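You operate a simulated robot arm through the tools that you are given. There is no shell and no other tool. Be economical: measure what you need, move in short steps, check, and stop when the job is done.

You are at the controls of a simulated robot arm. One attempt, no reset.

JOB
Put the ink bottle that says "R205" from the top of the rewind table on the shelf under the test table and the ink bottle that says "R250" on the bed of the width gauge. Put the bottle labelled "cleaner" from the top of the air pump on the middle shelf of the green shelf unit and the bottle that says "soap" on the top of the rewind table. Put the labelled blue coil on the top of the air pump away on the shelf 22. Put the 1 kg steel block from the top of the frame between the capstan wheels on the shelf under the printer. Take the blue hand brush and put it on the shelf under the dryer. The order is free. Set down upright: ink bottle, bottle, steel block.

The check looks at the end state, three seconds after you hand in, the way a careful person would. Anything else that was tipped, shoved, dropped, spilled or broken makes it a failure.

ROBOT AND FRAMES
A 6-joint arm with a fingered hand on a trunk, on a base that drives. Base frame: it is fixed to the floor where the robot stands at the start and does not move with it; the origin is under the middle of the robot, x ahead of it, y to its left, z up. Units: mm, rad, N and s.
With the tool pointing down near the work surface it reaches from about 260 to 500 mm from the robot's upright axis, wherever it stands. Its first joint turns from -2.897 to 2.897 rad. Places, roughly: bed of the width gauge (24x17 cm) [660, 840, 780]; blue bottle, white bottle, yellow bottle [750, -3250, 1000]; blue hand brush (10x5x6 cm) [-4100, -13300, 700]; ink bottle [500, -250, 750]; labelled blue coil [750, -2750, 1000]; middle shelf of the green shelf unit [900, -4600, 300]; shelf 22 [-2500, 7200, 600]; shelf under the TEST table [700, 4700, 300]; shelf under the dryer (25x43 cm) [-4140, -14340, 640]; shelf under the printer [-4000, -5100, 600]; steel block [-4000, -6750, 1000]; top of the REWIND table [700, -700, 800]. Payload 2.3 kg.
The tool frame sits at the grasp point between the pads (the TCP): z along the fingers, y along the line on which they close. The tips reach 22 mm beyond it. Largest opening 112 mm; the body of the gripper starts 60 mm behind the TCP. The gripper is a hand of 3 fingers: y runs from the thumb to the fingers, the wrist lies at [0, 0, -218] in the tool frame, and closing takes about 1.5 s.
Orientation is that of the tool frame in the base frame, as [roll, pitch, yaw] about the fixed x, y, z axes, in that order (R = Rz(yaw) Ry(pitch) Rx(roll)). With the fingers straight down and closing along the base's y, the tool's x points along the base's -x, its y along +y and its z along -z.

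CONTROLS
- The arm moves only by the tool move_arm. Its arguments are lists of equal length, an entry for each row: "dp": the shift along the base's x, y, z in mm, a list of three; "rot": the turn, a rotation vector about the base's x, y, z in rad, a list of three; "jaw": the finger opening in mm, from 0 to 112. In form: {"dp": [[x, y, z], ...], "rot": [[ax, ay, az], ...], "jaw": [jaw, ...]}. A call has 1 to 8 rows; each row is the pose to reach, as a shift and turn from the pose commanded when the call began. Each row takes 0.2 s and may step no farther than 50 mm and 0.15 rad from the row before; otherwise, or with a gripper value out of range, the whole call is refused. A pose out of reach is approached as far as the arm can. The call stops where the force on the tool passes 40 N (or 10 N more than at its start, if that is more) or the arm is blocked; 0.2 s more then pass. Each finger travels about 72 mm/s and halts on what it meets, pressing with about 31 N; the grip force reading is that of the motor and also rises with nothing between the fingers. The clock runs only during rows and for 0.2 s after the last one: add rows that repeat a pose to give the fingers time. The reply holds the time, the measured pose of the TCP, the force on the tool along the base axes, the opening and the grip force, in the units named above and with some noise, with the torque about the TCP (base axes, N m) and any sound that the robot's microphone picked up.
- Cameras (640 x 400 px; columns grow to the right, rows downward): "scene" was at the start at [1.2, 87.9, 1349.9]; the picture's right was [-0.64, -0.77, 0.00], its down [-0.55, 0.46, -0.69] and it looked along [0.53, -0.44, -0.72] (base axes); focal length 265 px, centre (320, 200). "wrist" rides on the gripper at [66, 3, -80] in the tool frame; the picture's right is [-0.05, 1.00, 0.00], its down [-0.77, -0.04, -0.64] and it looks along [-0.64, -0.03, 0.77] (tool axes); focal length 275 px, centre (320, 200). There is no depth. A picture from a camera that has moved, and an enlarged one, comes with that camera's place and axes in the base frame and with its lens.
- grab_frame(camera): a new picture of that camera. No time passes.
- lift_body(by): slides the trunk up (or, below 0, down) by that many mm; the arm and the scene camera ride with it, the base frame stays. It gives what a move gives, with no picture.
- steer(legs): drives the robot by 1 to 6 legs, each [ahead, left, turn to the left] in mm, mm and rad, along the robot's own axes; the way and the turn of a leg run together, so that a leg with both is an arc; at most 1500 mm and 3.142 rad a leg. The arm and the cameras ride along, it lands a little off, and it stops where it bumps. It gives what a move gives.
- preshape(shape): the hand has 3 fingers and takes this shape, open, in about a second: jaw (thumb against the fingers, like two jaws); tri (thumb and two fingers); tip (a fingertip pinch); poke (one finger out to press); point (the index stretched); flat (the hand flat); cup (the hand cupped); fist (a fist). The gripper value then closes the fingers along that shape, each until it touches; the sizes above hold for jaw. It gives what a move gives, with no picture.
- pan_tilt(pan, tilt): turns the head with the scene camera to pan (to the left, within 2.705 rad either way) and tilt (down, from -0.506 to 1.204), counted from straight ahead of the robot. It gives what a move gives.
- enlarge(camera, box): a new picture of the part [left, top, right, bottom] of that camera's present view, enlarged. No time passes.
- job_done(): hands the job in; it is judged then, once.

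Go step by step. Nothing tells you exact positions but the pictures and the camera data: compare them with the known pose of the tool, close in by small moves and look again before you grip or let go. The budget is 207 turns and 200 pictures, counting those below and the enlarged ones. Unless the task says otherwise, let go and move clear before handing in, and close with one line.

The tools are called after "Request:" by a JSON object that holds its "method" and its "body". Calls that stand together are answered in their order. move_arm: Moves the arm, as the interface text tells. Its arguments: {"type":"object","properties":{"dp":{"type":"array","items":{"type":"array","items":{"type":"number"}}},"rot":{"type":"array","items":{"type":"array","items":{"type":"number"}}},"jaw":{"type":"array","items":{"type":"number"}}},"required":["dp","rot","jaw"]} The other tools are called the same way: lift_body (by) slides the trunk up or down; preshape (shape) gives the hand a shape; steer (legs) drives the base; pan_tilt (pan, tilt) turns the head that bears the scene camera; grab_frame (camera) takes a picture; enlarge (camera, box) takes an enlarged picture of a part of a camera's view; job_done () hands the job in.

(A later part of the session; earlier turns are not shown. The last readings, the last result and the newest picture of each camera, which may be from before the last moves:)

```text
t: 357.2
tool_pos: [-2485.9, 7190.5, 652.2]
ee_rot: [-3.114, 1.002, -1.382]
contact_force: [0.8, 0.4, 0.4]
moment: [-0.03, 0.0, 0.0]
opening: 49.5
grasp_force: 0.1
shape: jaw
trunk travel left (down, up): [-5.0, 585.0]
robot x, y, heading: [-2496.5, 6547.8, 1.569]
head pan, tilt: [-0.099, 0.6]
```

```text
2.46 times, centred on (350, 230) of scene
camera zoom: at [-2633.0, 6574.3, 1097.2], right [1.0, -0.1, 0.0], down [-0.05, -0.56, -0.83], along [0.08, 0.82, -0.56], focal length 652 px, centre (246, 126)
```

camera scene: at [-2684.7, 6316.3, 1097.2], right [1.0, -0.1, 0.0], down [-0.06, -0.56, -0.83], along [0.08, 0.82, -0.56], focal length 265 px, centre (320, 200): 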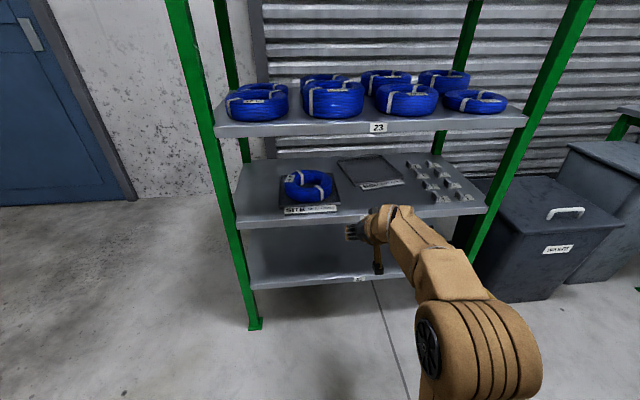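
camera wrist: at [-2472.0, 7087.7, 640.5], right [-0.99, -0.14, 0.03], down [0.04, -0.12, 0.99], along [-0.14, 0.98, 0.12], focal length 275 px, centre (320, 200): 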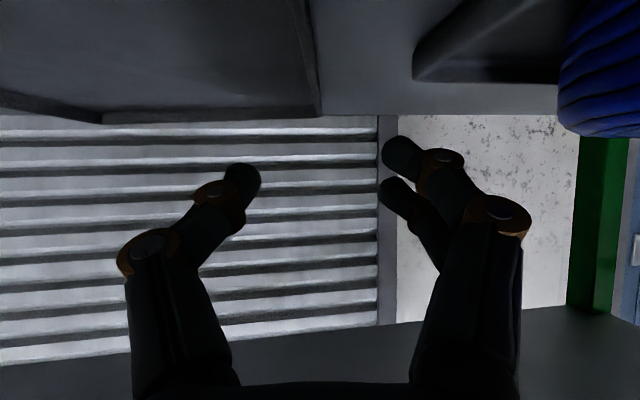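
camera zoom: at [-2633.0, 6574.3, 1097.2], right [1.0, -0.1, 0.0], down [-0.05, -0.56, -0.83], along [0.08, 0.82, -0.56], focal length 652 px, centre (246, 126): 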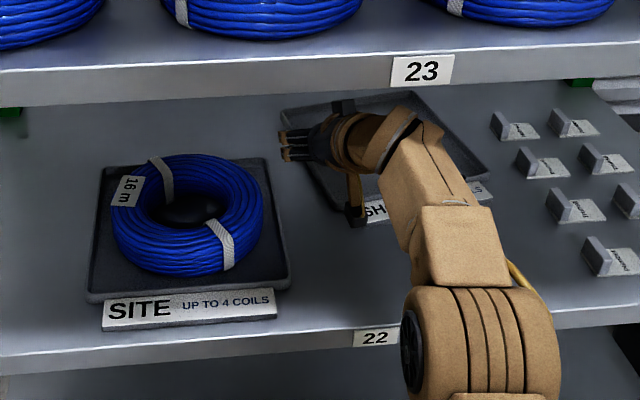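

Request:
{"method": "move_arm", "body": {"dp": [[0, 0, -10], [0, 0, -20], [0, 0, -28], [0, 0, -34]], "rot": [[-0.05, -0.01, 0], [-0.098, -0.019, 0], [-0.098, -0.019, 0], [-0.098, -0.019, 0]], "jaw": [50, 50, 50, 50]}}

Request:
{"method": "grab_frame", "body": {"camera": "wrist"}}

```text
t: 358.2
tool_pos: [-2485.1, 7190.6, 616.7]
ee_rot: [-3.116, 0.903, -1.38]
contact_force: [-0.1, 0.0, 0.8]
moment: [-0.02, 0.02, -0.05]
opening: 49.3
grasp_force: 0.1
shape: jaw
trunk travel left (down, up): [-5.0, 585.0]
robot x, y, heading: [-2501.4, 6548.4, 1.574]
head pan, tilt: [-0.099, 0.6]
```

```text
64 pictures are left
camera wrist: at [-2471.5, 7087.2, 616.5], right [-0.99, -0.14, 0.02], down [0.02, -0.02, 1.0], along [-0.14, 0.99, 0.02], focal length 275 px, centre (320, 200)
```

wrist: 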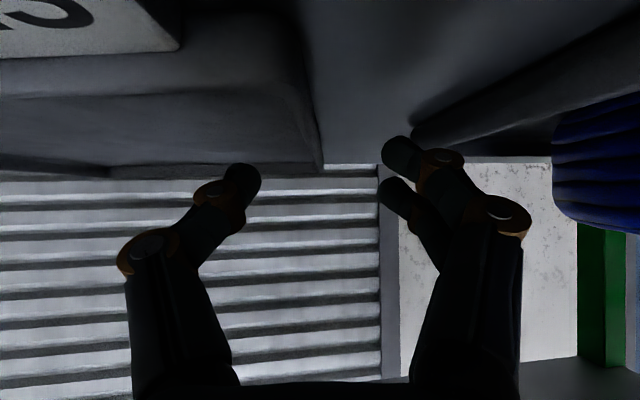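

The walls are in fact only ~15 mm high, too low for a pinch with this hand. I'll raise, close the fingers, and instead hook the tray's front wall from inside and drag it back.

Request:
{"method": "move_arm", "body": {"dp": [[0, 0, 12], [0, 0, 24], [0, 0, 32]], "rot": [[0.05, 0.01, 0], [0.098, 0.019, 0], [0.098, 0.019, 0]], "jaw": [50, 50, 50]}}

Request:
{"method": "move_arm", "body": {"dp": [[0, -5, 0], [0, -10, 0], [0, -10, 0], [0, -10, 0]], "rot": [[0, 0, -0.1], [0, 0, -0.19], [0, 0, -0.19], [0, 0, -0.19]], "jaw": [35, 20, 4, 4]}}

Request:
{"method": "steer", "body": {"legs": [[0, -132, 0]]}}

Request:
{"method": "enlarge", "body": {"camera": "scene", "box": [180, 150, 440, 310]}}

Request:
{"method": "grab_frame", "body": {"camera": "wrist"}}

```text
t: 359.0
tool_pos: [-2485.2, 7190.2, 651.3]
ee_rot: [-3.117, 1.004, -1.384]
contact_force: [0.4, -0.5, -0.6]
moment: [-0.02, -0.03, -0.02]
opening: 49.6
grasp_force: 0.0
shape: jaw
trunk travel left (down, up): [-5.0, 585.0]
robot x, y, heading: [-2503.0, 6549.2, 1.574]
head pan, tilt: [-0.099, 0.6]
```

```text
t: 360.0
tool_pos: [-2485.4, 7179.7, 651.2]
ee_rot: [-3.115, 1.002, -1.572]
contact_force: [-0.4, 0.0, 0.1]
moment: [-0.02, 0.02, 0.03]
opening: 4.2
grasp_force: 0.0
shape: jaw
trunk travel left (down, up): [-5.0, 585.0]
robot x, y, heading: [-2504.0, 6545.2, 1.576]
head pan, tilt: [-0.099, 0.6]
```

```text
t: 361.3
tool_pos: [-2354.9, 7179.5, 650.6]
ee_rot: [-3.116, 1.003, -1.571]
contact_force: [1.0, -0.6, 0.8]
moment: [-0.02, -0.02, -0.02]
opening: 4.3
grasp_force: 0.1
shape: jaw
trunk travel left (down, up): [-5.0, 585.0]
robot x, y, heading: [-2367.3, 6545.1, 1.572]
head pan, tilt: [-0.099, 0.6]
```

```text
2.46 times, centred on (310, 230) of scene
camera zoom: at [-2501.8, 6574.8, 1097.2], right [1.0, -0.1, 0.0], down [-0.05, -0.56, -0.83], along [0.08, 0.82, -0.56], focal length 652 px, centre (345, 126)
```

zoom: 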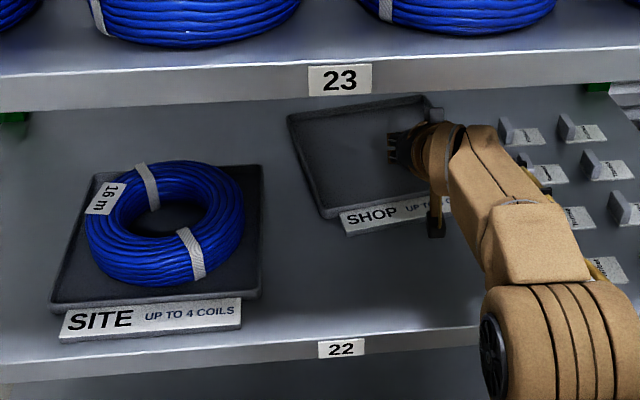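

```text
62 pictures are left
camera wrist: at [-2360.2, 7077.0, 638.3], right [-1.0, 0.05, 0.03], down [0.02, -0.12, 0.99], along [0.05, 0.99, 0.12], focal length 275 px, centre (320, 200)
```

wrist: 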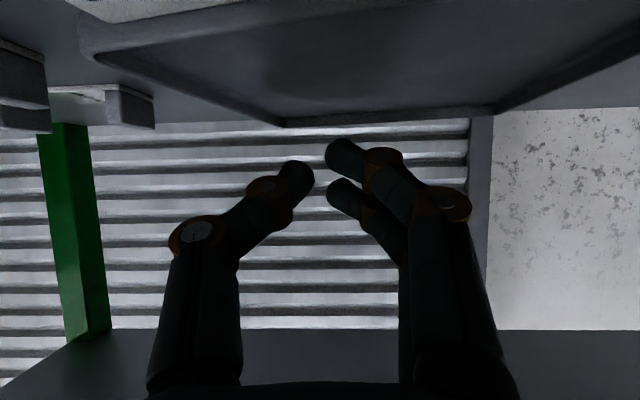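

Request:
{"method": "move_arm", "body": {"dp": [[0, 0, -10], [0, 0, -20], [0, 2, -27], [0, 4, -31]], "rot": [[-0.07, 0, 0], [-0.14, 0, 0], [-0.2, 0, 0], [-0.2, 0, 0]], "jaw": [4, 4, 4, 4]}}

Request:
{"method": "enlarge", "body": {"camera": "scene", "box": [280, 160, 420, 250]}}

```text
t: 362.3
tool_pos: [-2354.8, 7184.2, 618.8]
ee_rot: [-3.117, 0.802, -1.57]
contact_force: [0.6, 0.3, -0.2]
moment: [-0.03, -0.02, 0.01]
opening: 4.6
grasp_force: 0.0
shape: jaw
trunk travel left (down, up): [-5.0, 585.0]
robot x, y, heading: [-2369.8, 6548.2, 1.575]
head pan, tilt: [-0.099, 0.6]
```

```text
4.44 times, centred on (350, 205) of scene
camera zoom: at [-2501.7, 6574.8, 1097.2], right [1.0, -0.1, 0.0], down [-0.05, -0.56, -0.83], along [0.08, 0.82, -0.56], focal length 1177 px, centre (187, 178)
```

zoom: 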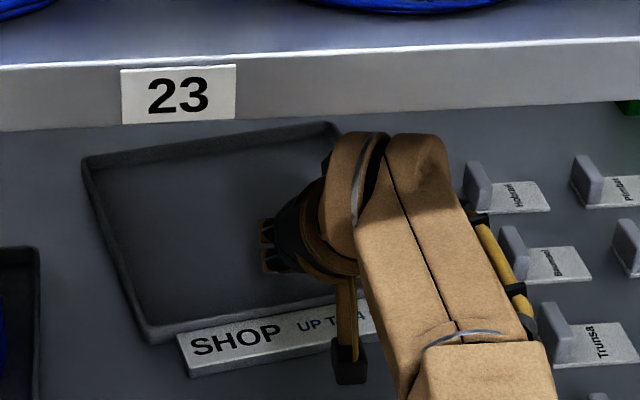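

Request:
{"method": "move_arm", "body": {"dp": [[0, 0, -3], [0, 0, -6], [0, 0, -8]], "rot": [[0, 0, 0], [0, 0, 0], [0, 0, 0]], "jaw": [4, 4, 4]}}

```text
t: 363.1
tool_pos: [-2353.3, 7184.3, 610.9]
ee_rot: [-3.115, 0.803, -1.571]
contact_force: [-0.3, -1.0, -0.7]
moment: [0.01, 0.03, -0.01]
opening: 4.5
grasp_force: 0.0
shape: jaw
trunk travel left (down, up): [-5.0, 585.0]
robot x, y, heading: [-2364.8, 6546.7, 1.576]
head pan, tilt: [-0.099, 0.6]
```

Request:
{"method": "move_arm", "body": {"dp": [[0, 0, -2], [0, 0, -4], [0, 0, -6], [0, 0, -8]], "rot": [[0, 0, 0], [0, 0, 0], [0, 0, 0], [0, 0, 0]], "jaw": [4, 4, 4, 4]}}

```text
t: 364.1
tool_pos: [-2355.4, 7183.1, 607.4]
ee_rot: [-3.116, 0.812, -1.569]
contact_force: [-6.2, 6.7, 30.4]
moment: [0.26, 0.3, 0.03]
opening: 5.7
grasp_force: 0.1
shape: jaw
trunk travel left (down, up): [-5.0, 585.0]
robot x, y, heading: [-2370.2, 6545.8, 1.571]
head pan, tilt: [-0.099, 0.6]
```

Fingertips touch the tray floor at TCP z≈607. I'll ease off to a light touch and pull toward the front.

Request:
{"method": "move_arm", "body": {"dp": [[0, 0, 4], [0, -12, 4], [0, -24, 4], [0, -36, 4]], "rot": [[0, 0, 0], [0, 0, 0], [0, 0, 0], [0, 0, 0]], "jaw": [4, 4, 4, 4]}}

Request:
{"method": "enlarge", "body": {"camera": "scene", "box": [200, 160, 440, 300]}}

```text
t: 365.1
tool_pos: [-2354.5, 7149.0, 608.0]
ee_rot: [-3.115, 0.805, -1.571]
contact_force: [0.3, 6.6, 13.9]
moment: [0.15, 0.0, -0.02]
opening: 4.6
grasp_force: 0.1
shape: jaw
trunk travel left (down, up): [-5.0, 585.0]
robot x, y, heading: [-2367.4, 6548.1, 1.574]
head pan, tilt: [-0.099, 0.6]
```

```text
2.67 times, centred on (320, 230) of scene
camera zoom: at [-2501.7, 6573.4, 1097.2], right [1.0, -0.1, 0.0], down [-0.05, -0.56, -0.83], along [0.08, 0.82, -0.56], focal length 706 px, centre (320, 120)
```

zoom: 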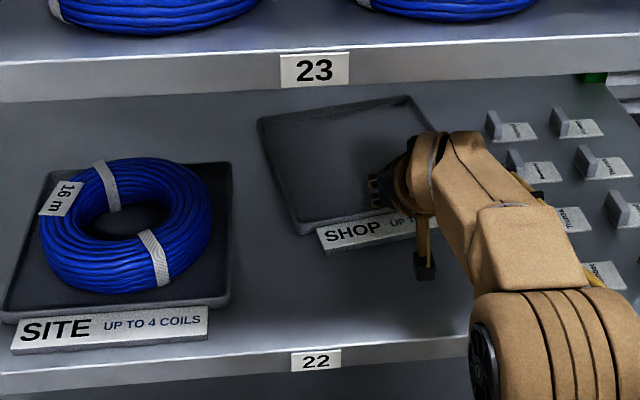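

The tray follows. Continuing the pull.

Request:
{"method": "move_arm", "body": {"dp": [[0, -15, 0], [0, -30, 0], [0, -45, 0], [0, -60, 0]], "rot": [[0, 0, 0], [0, 0, 0], [0, 0, 0], [0, 0, 0]], "jaw": [4, 4, 4, 4]}}

Request:
{"method": "enlarge", "body": {"camera": "scene", "box": [200, 160, 440, 300]}}

```text
t: 366.1
tool_pos: [-2353.5, 7087.1, 608.6]
ee_rot: [-3.117, 0.804, -1.571]
contact_force: [0.2, 5.4, 12.3]
moment: [0.14, 0.02, -0.08]
opening: 4.6
grasp_force: 0.1
shape: jaw
trunk travel left (down, up): [-5.0, 585.0]
robot x, y, heading: [-2372.4, 6547.9, 1.576]
head pan, tilt: [-0.099, 0.6]
```

```text
2.67 times, centred on (320, 230) of scene
camera zoom: at [-2501.8, 6573.7, 1097.2], right [1.0, -0.1, 0.0], down [-0.05, -0.56, -0.83], along [0.08, 0.82, -0.56], focal length 706 px, centre (320, 120)
```

zoom: 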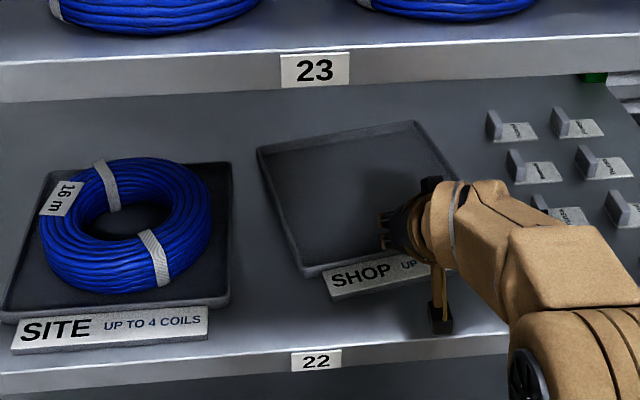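

The tray is coming back but still about 10° rotated. I'll pull a bit more here, then lift and pull at its right side to square it.

Request:
{"method": "move_arm", "body": {"dp": [[0, -15, 0], [0, -30, 0], [0, -26, 8], [0, -22, 28], [0, -15, 32]], "rot": [[0, 0, 0], [0, 0, 0], [0, 0, 0], [0, 0, 0], [0, 0, 0]], "jaw": [4, 4, 4, 4, 4]}}

Request:
{"method": "steer", "body": {"legs": [[0, -52, 0]]}}

Request:
{"method": "enlarge", "body": {"camera": "scene", "box": [160, 160, 440, 320]}}

Request:
{"method": "grab_frame", "body": {"camera": "wrist"}}

```text
t: 367.3
tool_pos: [-2354.8, 7073.8, 639.1]
ee_rot: [-3.117, 0.802, -1.572]
contact_force: [0.2, -0.6, -1.1]
moment: [-0.01, 0.0, -0.02]
opening: 4.2
grasp_force: 0.1
shape: jaw
trunk travel left (down, up): [-5.0, 585.0]
robot x, y, heading: [-2370.3, 6546.1, 1.575]
head pan, tilt: [-0.099, 0.6]
```

```text
t: 368.2
tool_pos: [-2302.2, 7073.3, 639.8]
ee_rot: [-3.116, 0.803, -1.571]
contact_force: [-0.3, 0.0, -0.7]
moment: [0.04, -0.04, 0.0]
opening: 4.4
grasp_force: 0.2
shape: jaw
trunk travel left (down, up): [-5.0, 585.0]
robot x, y, heading: [-2318.8, 6551.5, 1.577]
head pan, tilt: [-0.099, 0.6]
```

```text
2.29 times, centred on (300, 240) of scene
camera zoom: at [-2449.3, 6575.0, 1097.2], right [1.0, -0.1, 0.0], down [-0.05, -0.56, -0.83], along [0.08, 0.82, -0.56], focal length 605 px, centre (366, 109)
```

zoom: 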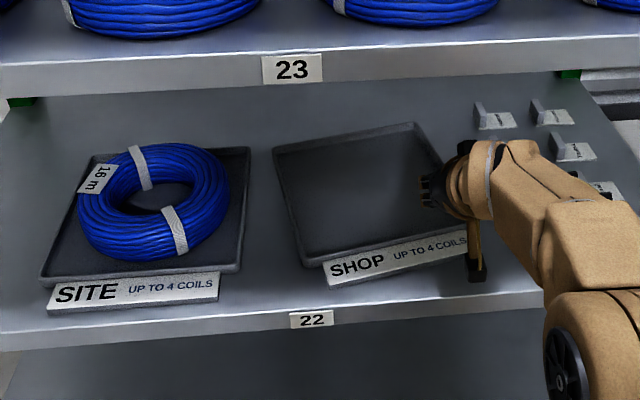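

```text
57 pictures are left
camera wrist: at [-2307.6, 6969.7, 648.2], right [-1.0, 0.05, 0.02], down [0.02, 0.08, 1.0], along [0.05, 1.0, -0.08], focal length 275 px, centre (320, 200)
```

wrist: 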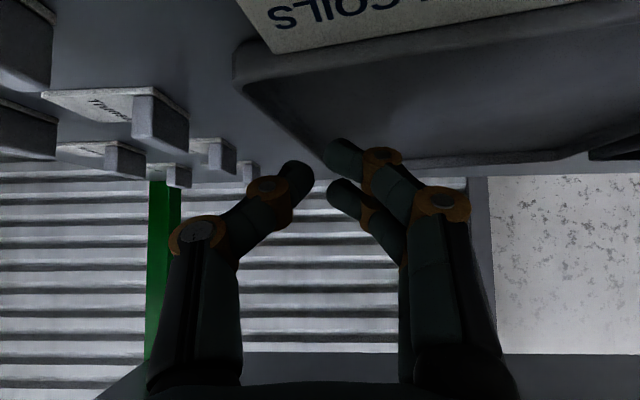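

Request:
{"method": "move_arm", "body": {"dp": [[0, 0, -15], [0, 0, -28], [0, 0, -32], [0, -14, -32], [0, -28, -32], [0, -40, -32]], "rot": [[0, 0, 0], [0, 0, 0], [0, 0, 0], [0, 0, 0], [0, 0, 0], [0, 0, 0]], "jaw": [4, 4, 4, 4, 4, 4]}}

Request:
{"method": "enlarge", "body": {"camera": "scene", "box": [160, 160, 440, 320]}}

```text
t: 369.6
tool_pos: [-2302.2, 7032.7, 608.1]
ee_rot: [-3.113, 0.806, -1.57]
contact_force: [-0.8, 5.8, 18.0]
moment: [0.21, 0.06, 0.02]
opening: 5.0
grasp_force: 0.1
shape: jaw
trunk travel left (down, up): [-5.0, 585.0]
robot x, y, heading: [-2318.2, 6549.5, 1.576]
head pan, tilt: [-0.099, 0.6]
```

```text
2.29 times, centred on (300, 240) of scene
camera zoom: at [-2449.4, 6573.8, 1097.3], right [1.0, -0.1, 0.0], down [-0.05, -0.56, -0.83], along [0.08, 0.82, -0.56], focal length 605 px, centre (366, 109)
```

zoom: 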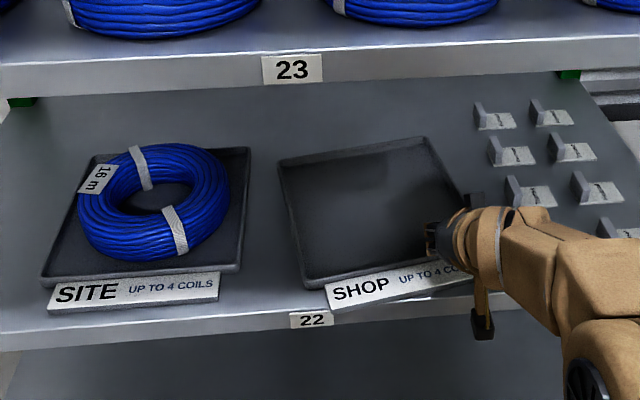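

It mostly translated; the tray is still ~9° rotated and its front-left is now slightly too close. Pushing its front-left corner back will square it.

Request:
{"method": "move_arm", "body": {"dp": [[0, 6, 10], [0, 8, 30], [0, -20, 38], [0, -60, 38], [0, -97, 38]], "rot": [[0, 0, 0], [0, 0, 0], [0, 0, 0], [0, 0, 0], [0, 0, 0]], "jaw": [4, 4, 4, 4, 4]}}

Request:
{"method": "steer", "body": {"legs": [[0, 150, 0]]}}

Request:
{"method": "enlarge", "body": {"camera": "scene", "box": [240, 170, 500, 320]}}

Request:
{"method": "grab_frame", "body": {"camera": "wrist"}}

```text
t: 370.9
tool_pos: [-2303.0, 6935.4, 646.0]
ee_rot: [-3.117, 0.802, -1.571]
contact_force: [0.2, 0.6, -0.5]
moment: [0.0, -0.01, 0.01]
opening: 3.8
grasp_force: 0.0
shape: jaw
trunk travel left (down, up): [-5.0, 585.0]
robot x, y, heading: [-2313.1, 6552.0, 1.571]
head pan, tilt: [-0.099, 0.6]
```

```text
t: 372.2
tool_pos: [-2453.7, 6936.1, 645.4]
ee_rot: [-3.118, 0.802, -1.57]
contact_force: [0.4, -0.8, -0.1]
moment: [-0.01, -0.01, 0.0]
opening: 4.0
grasp_force: 0.2
shape: jaw
trunk travel left (down, up): [-5.0, 585.0]
robot x, y, heading: [-2466.3, 6549.8, 1.576]
head pan, tilt: [-0.099, 0.6]
```

```text
2.46 times, centred on (370, 245) of scene
camera zoom: at [-2600.2, 6574.4, 1097.2], right [1.0, -0.1, 0.0], down [-0.05, -0.56, -0.83], along [0.08, 0.82, -0.56], focal length 652 px, centre (197, 89)
```

zoom: 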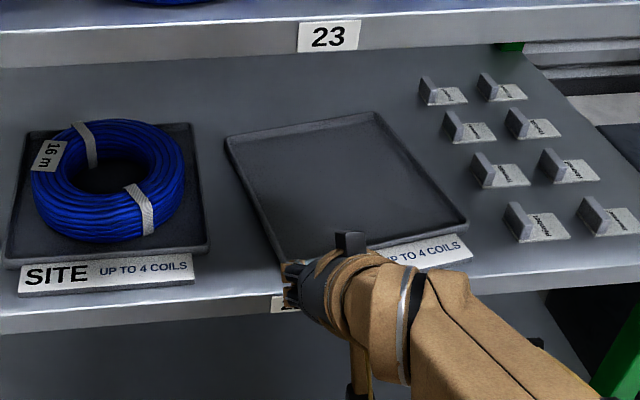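

```text
54 pictures are left
camera wrist: at [-2459.3, 6832.0, 654.6], right [-1.0, 0.05, 0.02], down [0.02, 0.08, 1.0], along [0.05, 1.0, -0.08], focal length 275 px, centre (320, 200)
```

wrist: 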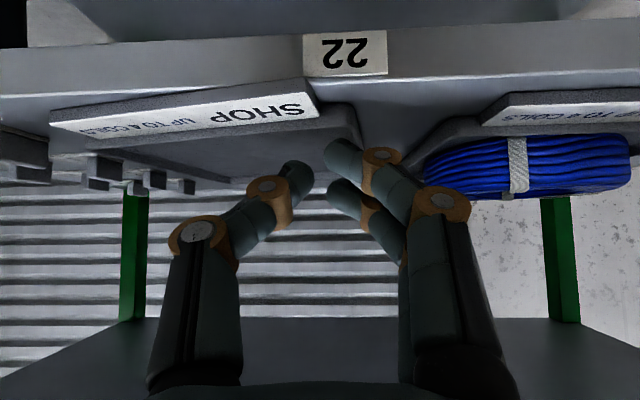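

Request:
{"method": "move_arm", "body": {"dp": [[6, 0, -15], [12, 0, -30], [12, 0, -37], [12, 20, -37], [12, 35, -37], [12, 48, -37]], "rot": [[0, 0, 0], [0, 0, 0], [0, 0, 0], [0, 0, 0], [0, 0, 0], [0, 0, 0]], "jaw": [4, 4, 4, 4, 4, 4]}}

Request:
{"method": "enlarge", "body": {"camera": "scene", "box": [240, 170, 500, 320]}}

```text
t: 373.6
tool_pos: [-2442.5, 6984.4, 610.0]
ee_rot: [-3.116, 0.804, -1.574]
contact_force: [0.0, -1.1, 1.3]
moment: [0.01, 0.01, -0.02]
opening: 4.5
grasp_force: 0.0
shape: jaw
trunk travel left (down, up): [-5.0, 585.0]
robot x, y, heading: [-2467.9, 6545.9, 1.572]
head pan, tilt: [-0.099, 0.6]
```

```text
2.46 times, centred on (370, 245) of scene
camera zoom: at [-2600.2, 6574.2, 1097.2], right [1.0, -0.1, 0.0], down [-0.05, -0.56, -0.83], along [0.08, 0.82, -0.56], focal length 652 px, centre (197, 89)
```

zoom: 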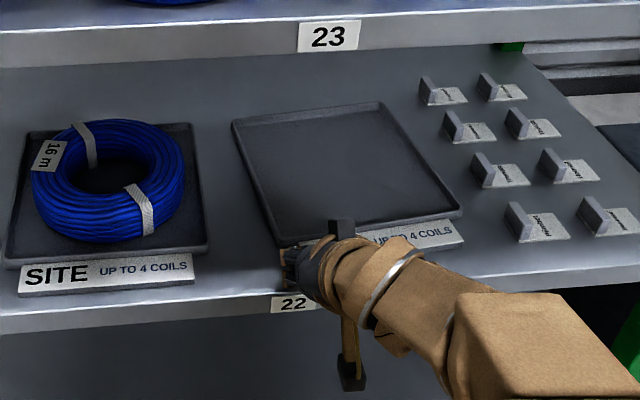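

Rotation is reducing (now ~6°). Pushing a little more.

Request:
{"method": "move_arm", "body": {"dp": [[0, 6, 0], [0, 12, 0], [0, 17, 0]], "rot": [[0, 0, 0], [0, 0, 0], [0, 0, 0]], "jaw": [4, 4, 4]}}

Request:
{"method": "move_arm", "body": {"dp": [[0, -20, 0], [0, -30, 20], [0, -30, 38]], "rot": [[0, 0, 0], [0, 0, 0], [0, 0, 0]], "jaw": [4, 4, 4]}}

Request:
{"method": "enlarge", "body": {"camera": "scene", "box": [240, 170, 500, 320]}}

```text
t: 374.4
tool_pos: [-2442.9, 7000.8, 608.1]
ee_rot: [-3.115, 0.802, -1.57]
contact_force: [0.4, -1.0, 1.8]
moment: [0.0, -0.03, -0.02]
opening: 4.5
grasp_force: 0.0
shape: jaw
trunk travel left (down, up): [-5.0, 585.0]
robot x, y, heading: [-2466.0, 6543.3, 1.577]
head pan, tilt: [-0.099, 0.6]
```

```text
t: 375.2
tool_pos: [-2442.4, 6969.9, 646.8]
ee_rot: [-3.114, 0.803, -1.572]
contact_force: [0.6, -0.5, 0.1]
moment: [-0.03, 0.01, -0.01]
opening: 4.2
grasp_force: 0.1
shape: jaw
trunk travel left (down, up): [-5.0, 585.0]
robot x, y, heading: [-2465.4, 6548.2, 1.572]
head pan, tilt: [-0.099, 0.6]
```

```text
2.46 times, centred on (370, 245) of scene
camera zoom: at [-2600.2, 6574.4, 1097.2], right [1.0, -0.1, 0.0], down [-0.05, -0.56, -0.83], along [0.08, 0.82, -0.56], focal length 652 px, centre (197, 89)
```

zoom: 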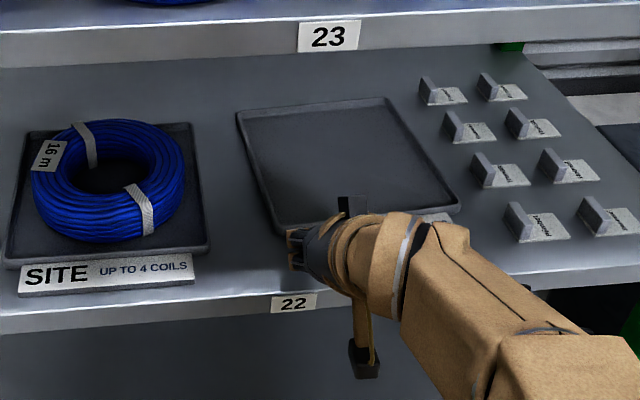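

Now about 3° left. One more small push, then I'll lift over and pull the tray forward about 35 mm at its centre.

Request:
{"method": "move_arm", "body": {"dp": [[0, 0, -25], [0, 0, -38], [0, 20, -38], [0, 32, -38], [0, 41, -38]], "rot": [[0, 0, 0], [0, 0, 0], [0, 0, 0], [0, 0, 0], [0, 0, 0]], "jaw": [4, 4, 4, 4, 4]}}

Request:
{"method": "move_arm", "body": {"dp": [[0, -20, 0], [0, -30, 20], [0, -30, 38]], "rot": [[0, 0, 0], [0, 0, 0], [0, 0, 0]], "jaw": [4, 4, 4]}}

Request:
{"method": "steer", "body": {"legs": [[0, -76, 0]]}}

Request:
{"method": "enlarge", "body": {"camera": "scene", "box": [200, 170, 460, 320]}}

```text
t: 376.4
tool_pos: [-2442.5, 7012.5, 608.7]
ee_rot: [-3.118, 0.803, -1.572]
contact_force: [1.0, -1.5, 1.6]
moment: [0.01, 0.0, 0.02]
opening: 4.2
grasp_force: 0.0
shape: jaw
trunk travel left (down, up): [-5.0, 585.0]
robot x, y, heading: [-2467.4, 6545.9, 1.574]
head pan, tilt: [-0.099, 0.6]
```

```text
t: 377.2
tool_pos: [-2443.1, 6981.6, 647.1]
ee_rot: [-3.118, 0.804, -1.571]
contact_force: [-0.6, 0.5, -0.2]
moment: [0.01, 0.01, 0.0]
opening: 4.2
grasp_force: 0.0
shape: jaw
trunk travel left (down, up): [-5.0, 585.0]
robot x, y, heading: [-2467.7, 6550.1, 1.573]
head pan, tilt: [-0.099, 0.6]
```

```text
t: 378.3
tool_pos: [-2366.8, 6980.9, 646.8]
ee_rot: [-3.117, 0.803, -1.571]
contact_force: [-0.3, -0.2, 0.6]
moment: [0.01, 0.0, -0.01]
opening: 4.4
grasp_force: 0.1
shape: jaw
trunk travel left (down, up): [-5.0, 585.0]
robot x, y, heading: [-2391.5, 6546.2, 1.577]
head pan, tilt: [-0.099, 0.6]
```

```text
2.46 times, centred on (330, 245) of scene
camera zoom: at [-2524.9, 6574.7, 1097.2], right [1.0, -0.1, 0.0], down [-0.05, -0.56, -0.83], along [0.08, 0.82, -0.56], focal length 652 px, centre (295, 89)
```

zoom: 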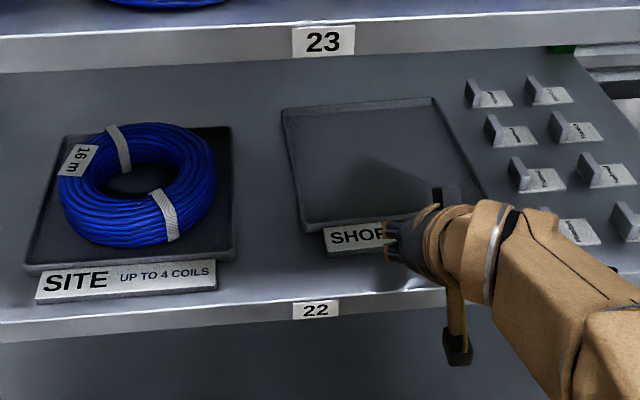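

Request:
{"method": "move_arm", "body": {"dp": [[10, 40, 0], [22, 80, 0], [22, 92, -15], [22, 92, -38], [22, 80, -38], [22, 68, -38], [22, 54, -38]], "rot": [[0, 0, 0], [0, 0, 0], [0, 0, 0], [0, 0, 0], [0, 0, 0], [0, 0, 0], [0, 0, 0]], "jaw": [4, 4, 4, 4, 4, 4, 4]}}

Request:
{"method": "move_arm", "body": {"dp": [[0, 6, 10], [0, 10, 38], [0, -30, 42], [0, -70, 45]], "rot": [[0, 0, 0], [0, 0, 0], [0, 0, 0], [0, 0, 0]], "jaw": [4, 4, 4, 4]}}

Request:
{"method": "steer", "body": {"legs": [[-250, 0, 0]]}}

Request:
{"method": "enlarge", "body": {"camera": "scene", "box": [200, 120, 460, 280]}}

```text
t: 379.9
tool_pos: [-2344.0, 7035.4, 609.4]
ee_rot: [-3.115, 0.805, -1.572]
contact_force: [-0.7, 1.2, 5.8]
moment: [0.07, 0.05, 0.0]
opening: 4.3
grasp_force: 0.2
shape: jaw
trunk travel left (down, up): [-5.0, 585.0]
robot x, y, heading: [-2392.4, 6550.9, 1.575]
head pan, tilt: [-0.099, 0.6]
```

```text
t: 380.9
tool_pos: [-2344.5, 6965.0, 653.0]
ee_rot: [-3.118, 0.803, -1.57]
contact_force: [0.1, -0.3, -0.2]
moment: [-0.01, -0.03, 0.03]
opening: 4.2
grasp_force: 0.0
shape: jaw
trunk travel left (down, up): [-5.0, 585.0]
robot x, y, heading: [-2391.5, 6547.7, 1.577]
head pan, tilt: [-0.099, 0.6]
```

```text
t: 382.7
tool_pos: [-2343.6, 6713.7, 653.8]
ee_rot: [-3.118, 0.804, -1.57]
contact_force: [-0.1, -0.6, 0.2]
moment: [0.02, 0.01, 0.01]
opening: 4.0
grasp_force: 0.0
shape: jaw
trunk travel left (down, up): [-5.0, 585.0]
robot x, y, heading: [-2389.0, 6299.2, 1.575]
head pan, tilt: [-0.099, 0.6]
```

```text
2.46 times, centred on (330, 200) of scene
camera zoom: at [-2523.7, 6323.6, 1097.2], right [1.0, -0.1, 0.0], down [-0.05, -0.56, -0.83], along [0.08, 0.82, -0.56], focal length 652 px, centre (295, 200)
```

zoom: 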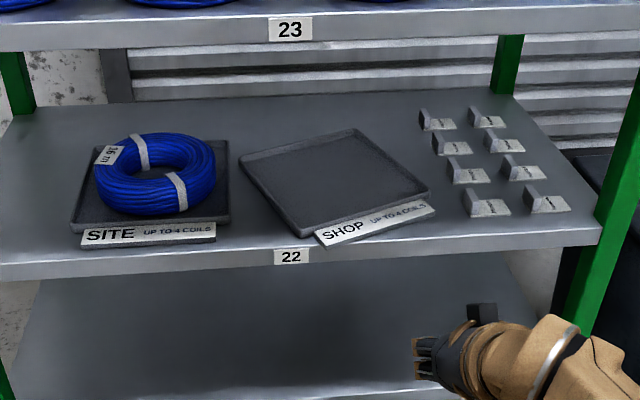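

The last pull or retreat twisted the tray (now ~18° CCW), because pressing on its floor drags it unpredictably. I'll hook the right end of the front wall lightly, without pressing, to rotate it back.

Request:
{"method": "steer", "body": {"legs": [[0, -69, 0], [250, 0, 0]]}}

Request:
{"method": "move_arm", "body": {"dp": [[0, 40, 0], [0, 80, 0], [0, 102, 0], [0, 102, -20], [0, 102, -41]], "rot": [[0, 0, 0], [0, 0, 0], [0, 0, 0], [0, 0, 0], [0, 0, 0]], "jaw": [4, 4, 4, 4, 4]}}

Request:
{"method": "enlarge", "body": {"camera": "scene", "box": [160, 170, 420, 320]}}

```text
t: 385.1
tool_pos: [-2275.6, 6963.6, 652.2]
ee_rot: [-3.118, 0.802, -1.57]
contact_force: [0.5, 0.3, 0.4]
moment: [-0.02, 0.02, 0.0]
opening: 4.1
grasp_force: 0.0
shape: jaw
trunk travel left (down, up): [-5.0, 585.0]
robot x, y, heading: [-2323.5, 6542.1, 1.573]
head pan, tilt: [-0.099, 0.6]
```

```text
t: 386.3
tool_pos: [-2275.0, 7065.9, 612.3]
ee_rot: [-3.117, 0.802, -1.57]
contact_force: [0.1, -0.4, 1.0]
moment: [0.03, 0.02, 0.01]
opening: 4.1
grasp_force: 0.2
shape: jaw
trunk travel left (down, up): [-5.0, 585.0]
robot x, y, heading: [-2325.4, 6545.2, 1.574]
head pan, tilt: [-0.099, 0.6]
```

```text
2.46 times, centred on (290, 245) of scene
camera zoom: at [-2455.4, 6573.2, 1097.2], right [1.0, -0.1, 0.0], down [-0.05, -0.56, -0.83], along [0.08, 0.82, -0.56], focal length 652 px, centre (394, 89)
```

zoom: 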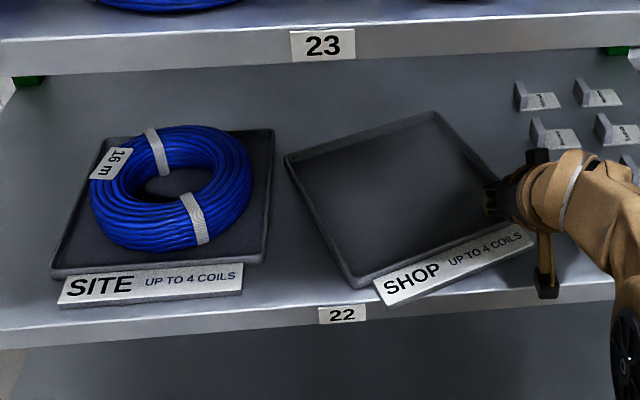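

Request:
{"method": "move_arm", "body": {"dp": [[0, -12, 0], [0, -24, 0], [0, -36, 0], [0, -46, 0]], "rot": [[0, 0, 0], [0, 0, 0], [0, 0, 0], [0, 0, 0]], "jaw": [4, 4, 4, 4]}}

Request:
{"method": "enlarge", "body": {"camera": "scene", "box": [160, 170, 420, 320]}}

```text
t: 387.3
tool_pos: [-2274.2, 7018.5, 613.3]
ee_rot: [-3.114, 0.803, -1.57]
contact_force: [-0.1, 0.7, 2.5]
moment: [0.04, -0.01, -0.04]
opening: 4.1
grasp_force: 0.0
shape: jaw
trunk travel left (down, up): [-5.0, 585.0]
robot x, y, heading: [-2322.4, 6545.6, 1.573]
head pan, tilt: [-0.099, 0.6]
```

```text
2.46 times, centred on (290, 245) of scene
camera zoom: at [-2455.4, 6573.2, 1097.2], right [1.0, -0.1, 0.0], down [-0.05, -0.56, -0.83], along [0.08, 0.82, -0.56], focal length 652 px, centre (394, 89)
```

zoom: 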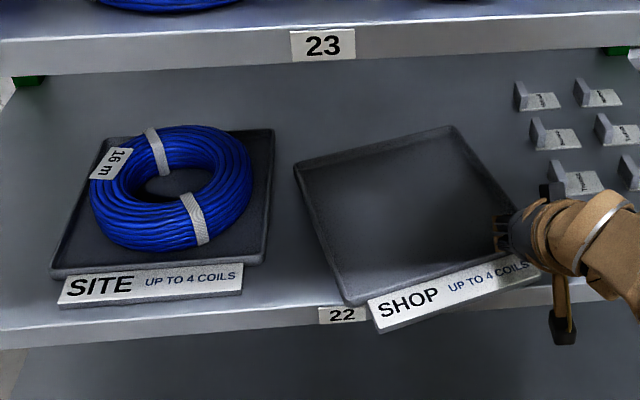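

Request:
{"method": "move_arm", "body": {"dp": [[0, -12, 0], [0, -22, 0], [0, -18, 10], [0, -14, 30], [0, -14, 40]], "rot": [[0, 0, 0], [0, 0, 0], [0, 0, 0], [0, 0, 0], [0, 0, 0]], "jaw": [4, 4, 4, 4, 4]}}

Request:
{"method": "steer", "body": {"legs": [[-130, 0, 0], [0, 175, 0]]}}

Request:
{"method": "enlarge", "body": {"camera": "scene", "box": [220, 140, 480, 290]}}

```text
t: 388.5
tool_pos: [-2275.5, 7005.6, 654.2]
ee_rot: [-3.116, 0.803, -1.57]
contact_force: [-0.2, 0.9, 0.2]
moment: [0.02, 0.02, 0.02]
opening: 4.2
grasp_force: 0.1
shape: jaw
trunk travel left (down, up): [-5.0, 585.0]
robot x, y, heading: [-2324.2, 6548.8, 1.574]
head pan, tilt: [-0.099, 0.6]
```

```text
t: 390.9
tool_pos: [-2451.0, 6876.9, 653.7]
ee_rot: [-3.118, 0.803, -1.568]
contact_force: [0.6, 0.7, 0.0]
moment: [0.01, -0.01, 0.0]
opening: 4.0
grasp_force: 0.1
shape: jaw
trunk travel left (down, up): [-5.0, 585.0]
robot x, y, heading: [-2500.5, 6414.9, 1.576]
head pan, tilt: [-0.099, 0.6]
```

```text
2.46 times, centred on (350, 215) of scene
camera zoom: at [-2630.3, 6443.8, 1097.2], right [1.0, -0.09, 0.0], down [-0.05, -0.56, -0.83], along [0.08, 0.82, -0.56], focal length 652 px, centre (246, 163)
```

zoom: 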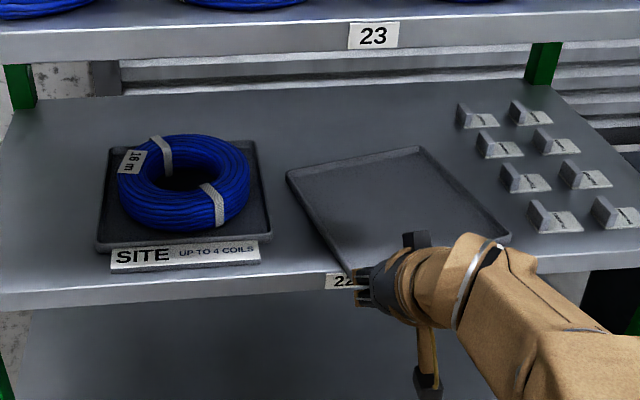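

I'll use an open hand as a two-point pusher against the tray's front sign, which should square it while pushing it back to its original depth.

Request:
{"method": "steer", "body": {"legs": [[0, -74, 0]]}}

Request:
{"method": "move_arm", "body": {"dp": [[0, 0, -15], [0, 0, -30], [0, 0, -44], [0, 0, -44], [0, 0, -44], [0, 0, -44]], "rot": [[0, 0, -0.03], [0, 0, -0.06], [0, 0, -0.063], [0, 0, -0.063], [0, 0, -0.063], [0, 0, -0.063]], "jaw": [25, 50, 75, 100, 100, 100]}}

Request:
{"method": "move_arm", "body": {"dp": [[0, 15, 0], [0, 30, 0], [0, 42, 0], [0, 54, 0], [0, 66, 0], [0, 76, 0]], "rot": [[0, 0, 0], [0, 0, 0], [0, 0, 0], [0, 0, 0], [0, 0, 0], [0, 0, 0]], "jaw": [100, 100, 100, 100, 100, 100]}}

Request:
{"method": "enlarge", "body": {"camera": "scene", "box": [200, 140, 460, 290]}}

Request:
{"method": "grab_frame", "body": {"camera": "wrist"}}

```text
t: 391.9
tool_pos: [-2375.4, 6876.7, 652.4]
ee_rot: [-3.116, 0.802, -1.569]
contact_force: [-0.3, 0.4, 0.3]
moment: [0.01, -0.02, 0.0]
opening: 4.2
grasp_force: 0.0
shape: jaw
trunk travel left (down, up): [-5.0, 585.0]
robot x, y, heading: [-2425.7, 6420.2, 1.575]
head pan, tilt: [-0.099, 0.6]
```

```text
t: 393.3
tool_pos: [-2376.7, 6877.1, 609.3]
ee_rot: [-3.114, 0.804, -1.633]
contact_force: [-0.2, 0.4, -0.2]
moment: [0.02, -0.03, -0.03]
opening: 99.8
grasp_force: 0.1
shape: jaw
trunk travel left (down, up): [-5.0, 585.0]
robot x, y, heading: [-2423.9, 6419.3, 1.577]
head pan, tilt: [-0.099, 0.6]
```

```text
t: 394.7
tool_pos: [-2376.2, 6953.9, 608.8]
ee_rot: [-3.118, 0.802, -1.632]
contact_force: [0.0, -0.2, 0.0]
moment: [-0.01, -0.01, 0.03]
opening: 100.0
grasp_force: 0.1
shape: jaw
trunk travel left (down, up): [-5.0, 585.0]
robot x, y, heading: [-2424.7, 6417.9, 1.575]
head pan, tilt: [-0.099, 0.6]
```

```text
2.46 times, centred on (330, 215) of scene
camera zoom: at [-2556.3, 6444.1, 1097.2], right [1.0, -0.09, 0.0], down [-0.05, -0.56, -0.83], along [0.08, 0.82, -0.56], focal length 652 px, centre (295, 163)
```

zoom: 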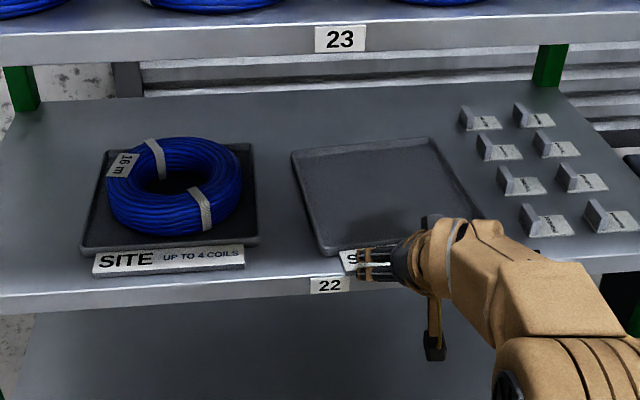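

```text
45 pictures are left
camera wrist: at [-2388.0, 6849.7, 617.5], right [-0.99, 0.11, 0.02], down [0.03, 0.08, 1.0], along [0.11, 0.99, -0.08], focal length 275 px, centre (320, 200)
```

wrist: 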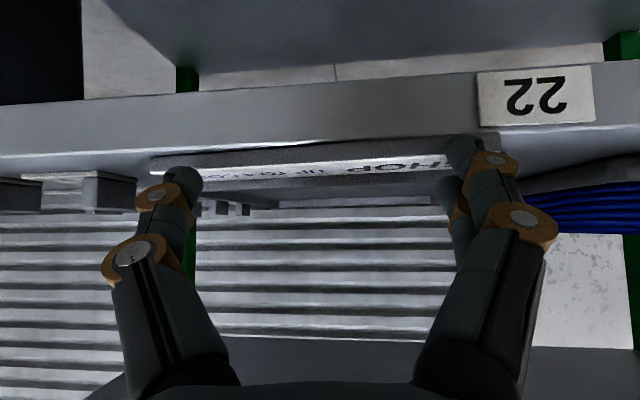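

Very good: the depth is nearly right with ~5° left. Pushing the last bit.

Request:
{"method": "move_arm", "body": {"dp": [[0, 7, 0], [0, 14, 0], [0, 20, 0]], "rot": [[0, 0, 0], [0, 0, 0], [0, 0, -0.04]], "jaw": [100, 100, 100]}}

Request:
{"method": "enlarge", "body": {"camera": "scene", "box": [200, 140, 460, 290]}}

```text
t: 395.5
tool_pos: [-2375.5, 6973.2, 609.0]
ee_rot: [-3.118, 0.802, -1.672]
contact_force: [-0.9, 0.0, 0.3]
moment: [0.01, -0.03, 0.04]
opening: 99.8
grasp_force: 0.1
shape: jaw
trunk travel left (down, up): [-5.0, 585.0]
robot x, y, heading: [-2422.8, 6416.6, 1.574]
head pan, tilt: [-0.099, 0.6]
```

```text
2.46 times, centred on (330, 215) of scene
camera zoom: at [-2556.3, 6444.1, 1097.2], right [1.0, -0.09, 0.0], down [-0.05, -0.56, -0.83], along [0.08, 0.82, -0.56], focal length 652 px, centre (295, 163)
```

zoom: 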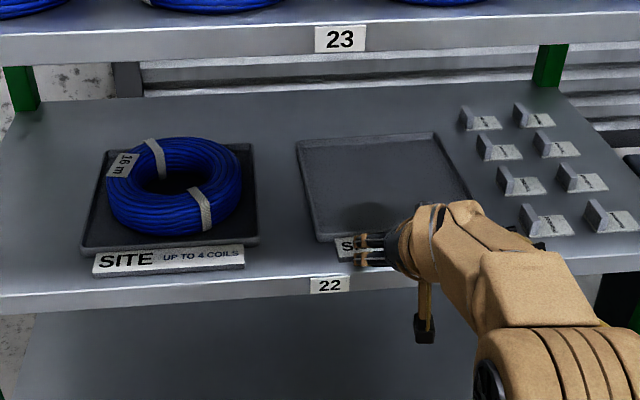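

The tray is back in place and square. Retreating, then I'll go for the steel block.

Request:
{"method": "move_arm", "body": {"dp": [[0, -30, 0], [0, -70, 0], [0, -100, 30], [0, -120, 60]], "rot": [[0, 0, 0], [0, 0, 0.05], [0, 0, 0.1], [0, 0, 0.1]], "jaw": [100, 100, 100, 100]}}

Request:
{"method": "steer", "body": {"legs": [[-400, 0, 0]]}}

Request:
{"method": "grab_frame", "body": {"camera": "scene"}}

Request:
{"method": "lift_body", "body": {"by": 300}}

Request:
{"method": "pan_tilt", "body": {"pan": 2.6, "tilt": 0.3}}

Request:
{"method": "grab_frame", "body": {"camera": "scene"}}

```text
t: 396.5
tool_pos: [-2376.3, 6852.2, 668.6]
ee_rot: [-3.118, 0.803, -1.573]
contact_force: [0.5, -0.2, -0.6]
moment: [-0.01, -0.02, -0.01]
opening: 99.8
grasp_force: 0.0
shape: jaw
trunk travel left (down, up): [-5.0, 585.0]
robot x, y, heading: [-2424.0, 6418.2, 1.574]
head pan, tilt: [-0.099, 0.6]
```

```text
t: 399.0
tool_pos: [-2374.3, 6455.8, 669.2]
ee_rot: [-3.118, 0.801, -1.569]
contact_force: [0.8, 0.6, 0.6]
moment: [0.01, -0.03, -0.02]
opening: 100.0
grasp_force: 0.1
shape: jaw
trunk travel left (down, up): [-5.0, 585.0]
robot x, y, heading: [-2419.4, 6022.0, 1.577]
head pan, tilt: [-0.099, 0.6]
```

```text
43 pictures are left
camera scene: at [-2553.8, 6045.4, 1097.2], right [1.0, -0.09, 0.0], down [-0.05, -0.56, -0.83], along [0.08, 0.82, -0.56], focal length 265 px, centre (320, 200)
```

scene: 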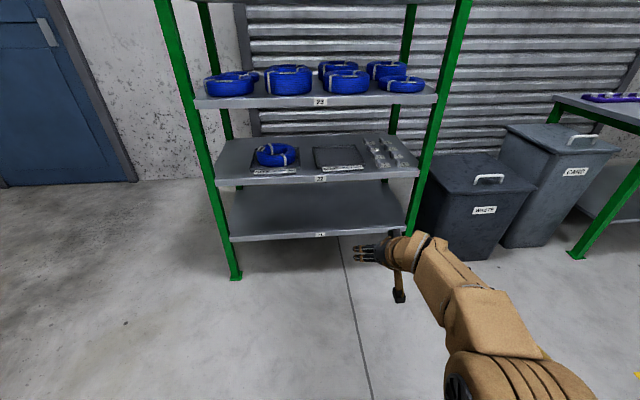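

```text
t: 402.0
tool_pos: [-2374.2, 6454.4, 968.2]
ee_rot: [-3.118, 0.803, -1.572]
contact_force: [0.2, -0.8, 0.1]
moment: [0.0, 0.01, -0.01]
opening: 99.9
grasp_force: 0.0
shape: jaw
trunk travel left (down, up): [-305.0, 285.0]
robot x, y, heading: [-2419.1, 6016.8, 1.577]
head pan, tilt: [-0.099, 0.6]
```

```text
t: 404.4
tool_pos: [-2374.4, 6454.2, 968.5]
ee_rot: [-3.116, 0.803, -1.57]
contact_force: [-0.5, -0.1, 0.0]
moment: [0.02, 0.01, 0.02]
opening: 100.1
grasp_force: 0.0
shape: jaw
trunk travel left (down, up): [-305.0, 285.0]
robot x, y, heading: [-2420.0, 6015.9, 1.581]
head pan, tilt: [2.601, 0.3]
```

```text
42 pictures are left
camera scene: at [-2609.5, 5877.0, 1424.6], right [-0.86, 0.51, 0.0], down [0.15, 0.25, -0.96], along [-0.49, -0.82, -0.3], focal length 265 px, centre (320, 200)
```

scene: 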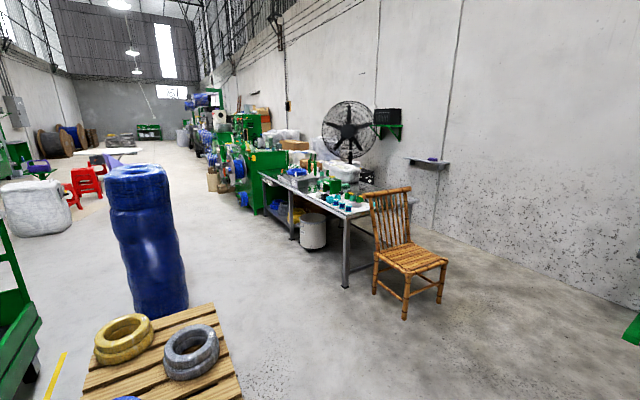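

Both trays and the coil look right. Next is the steel block: I'll return to the aisle and drive down it.

Request:
{"method": "steer", "body": {"legs": [[0, -1500, 0], [0, -560, 0], [-1500, 0, 0], [-1500, 0, 0], [-1500, 0, 0]]}}

Request:
{"method": "steer", "body": {"legs": [[-1500, 0, 0], [-1500, 0, 0], [-1500, 0, 0], [-1500, 0, 0]]}}

Request:
{"method": "pan_tilt", "body": {"pan": 2.0, "tilt": 0.3}}

Request:
{"method": "grab_frame", "body": {"camera": "scene"}}

```text
t: 435.6
tool_pos: [-243.9, 2016.3, 968.8]
ee_rot: [-3.118, 0.803, -1.553]
contact_force: [-0.1, -0.1, 0.8]
moment: [0.03, -0.02, 0.04]
opening: 100.1
grasp_force: 0.0
shape: jaw
trunk travel left (down, up): [-305.0, 285.0]
robot x, y, heading: [-287.1, 1582.4, 1.593]
head pan, tilt: [2.601, 0.3]
```

```text
t: 464.1
tool_pos: [-47.4, -3976.0, 969.7]
ee_rot: [-3.117, 0.805, -1.53]
contact_force: [0.1, 0.2, -0.1]
moment: [-0.02, 0.03, 0.0]
opening: 100.1
grasp_force: 0.0
shape: jaw
trunk travel left (down, up): [-305.0, 285.0]
robot x, y, heading: [-76.4, -4414.2, 1.618]
head pan, tilt: [2.601, 0.3]
```

```text
t: 465.1
tool_pos: [-47.8, -3976.0, 968.7]
ee_rot: [-3.115, 0.804, -1.53]
contact_force: [0.6, -0.2, -0.6]
moment: [-0.01, -0.01, 0.03]
opening: 99.8
grasp_force: 0.1
shape: jaw
trunk travel left (down, up): [-305.0, 285.0]
robot x, y, heading: [-75.8, -4409.6, 1.612]
head pan, tilt: [2.0, 0.3]
```

```text
41 pictures are left
camera scene: at [-297.5, -4523.3, 1424.6], right [-0.46, 0.89, 0.0], down [0.26, 0.14, -0.96], along [-0.85, -0.44, -0.3], focal length 265 px, centre (320, 200)
```

scene: 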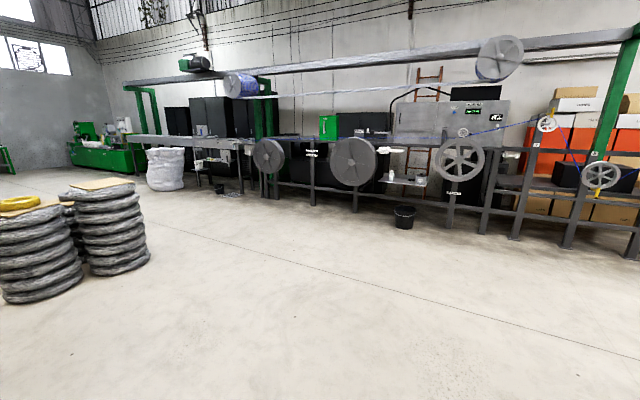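

Request:
{"method": "enlarge", "body": {"camera": "scene", "box": [230, 80, 520, 240]}}

Request:
{"method": "steer", "body": {"legs": [[0, 0, 1.526], [1500, 0, 0], [700, 1400, 0]]}}

Request:
{"method": "pan_tilt", "body": {"pan": 0.0, "tilt": 0.4}}

Request:
{"method": "grab_frame", "body": {"camera": "scene"}}

```text
2.21 times, centred on (375, 160) of scene
camera zoom: at [-297.5, -4523.3, 1424.6], right [-0.46, 0.89, 0.0], down [0.26, 0.14, -0.96], along [-0.85, -0.44, -0.3], focal length 584 px, centre (199, 288)
```

zoom: 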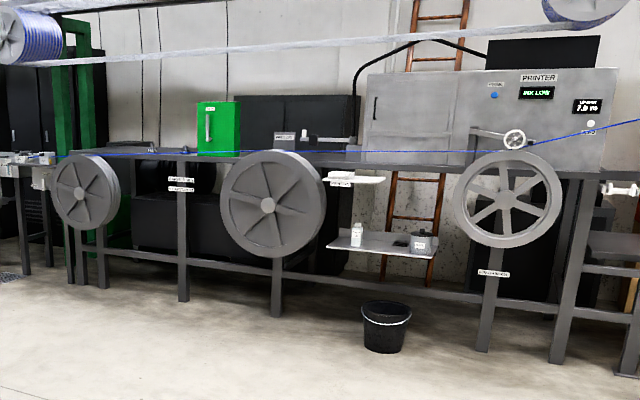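

```text
refused: leg 3 is longer than a leg can be; nothing moved
```

```text
t: 467.0
tool_pos: [-46.2, -3976.2, 968.9]
ee_rot: [-3.117, 0.801, -1.53]
contact_force: [-0.5, 0.3, -0.2]
moment: [-0.02, -0.01, -0.03]
opening: 99.9
grasp_force: 0.1
shape: jaw
trunk travel left (down, up): [-305.0, 285.0]
robot x, y, heading: [-75.3, -4412.3, 1.616]
head pan, tilt: [0.0, 0.4]
```

```text
39 pictures are left
camera scene: at [-219.0, -4387.9, 1415.4], right [1.0, 0.05, 0.0], down [0.02, -0.39, -0.92], along [-0.04, 0.92, -0.39], focal length 265 px, centre (320, 200)
```

scene: 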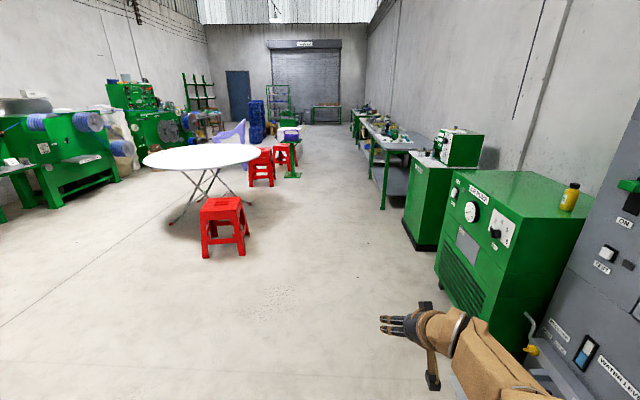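

Request:
{"method": "steer", "body": {"legs": [[0, 0, 1.526], [1500, 0, 0], [1050, 1000, 0], [0, 1250, 0]]}}

Request:
{"method": "grab_frame", "body": {"camera": "scene"}}

```text
t: 490.8
tool_pos: [-3010.3, -6642.3, 969.3]
ee_rot: [-3.117, 0.803, 0.019]
contact_force: [0.3, -1.0, -0.7]
moment: [-0.01, 0.03, 0.05]
opening: 99.6
grasp_force: 0.2
shape: jaw
trunk travel left (down, up): [-305.0, 285.0]
robot x, y, heading: [-2571.8, -6681.4, -3.117]
head pan, tilt: [0.0, 0.4]
```

```text
38 pictures are left
camera scene: at [-2602.2, -6822.9, 1415.4], right [-0.03, 1.0, 0.0], down [0.39, 0.01, -0.92], along [-0.92, -0.02, -0.39], focal length 265 px, centre (320, 200)
```

scene: 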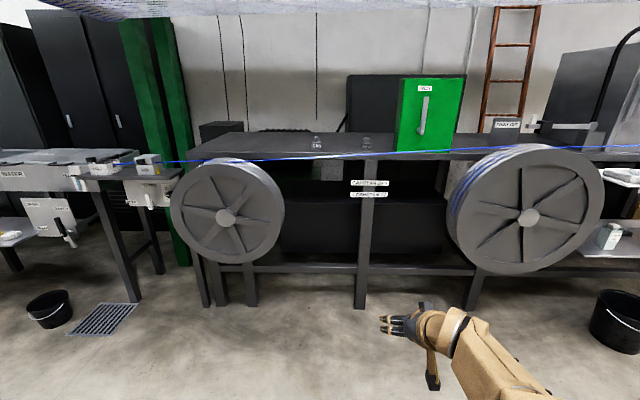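

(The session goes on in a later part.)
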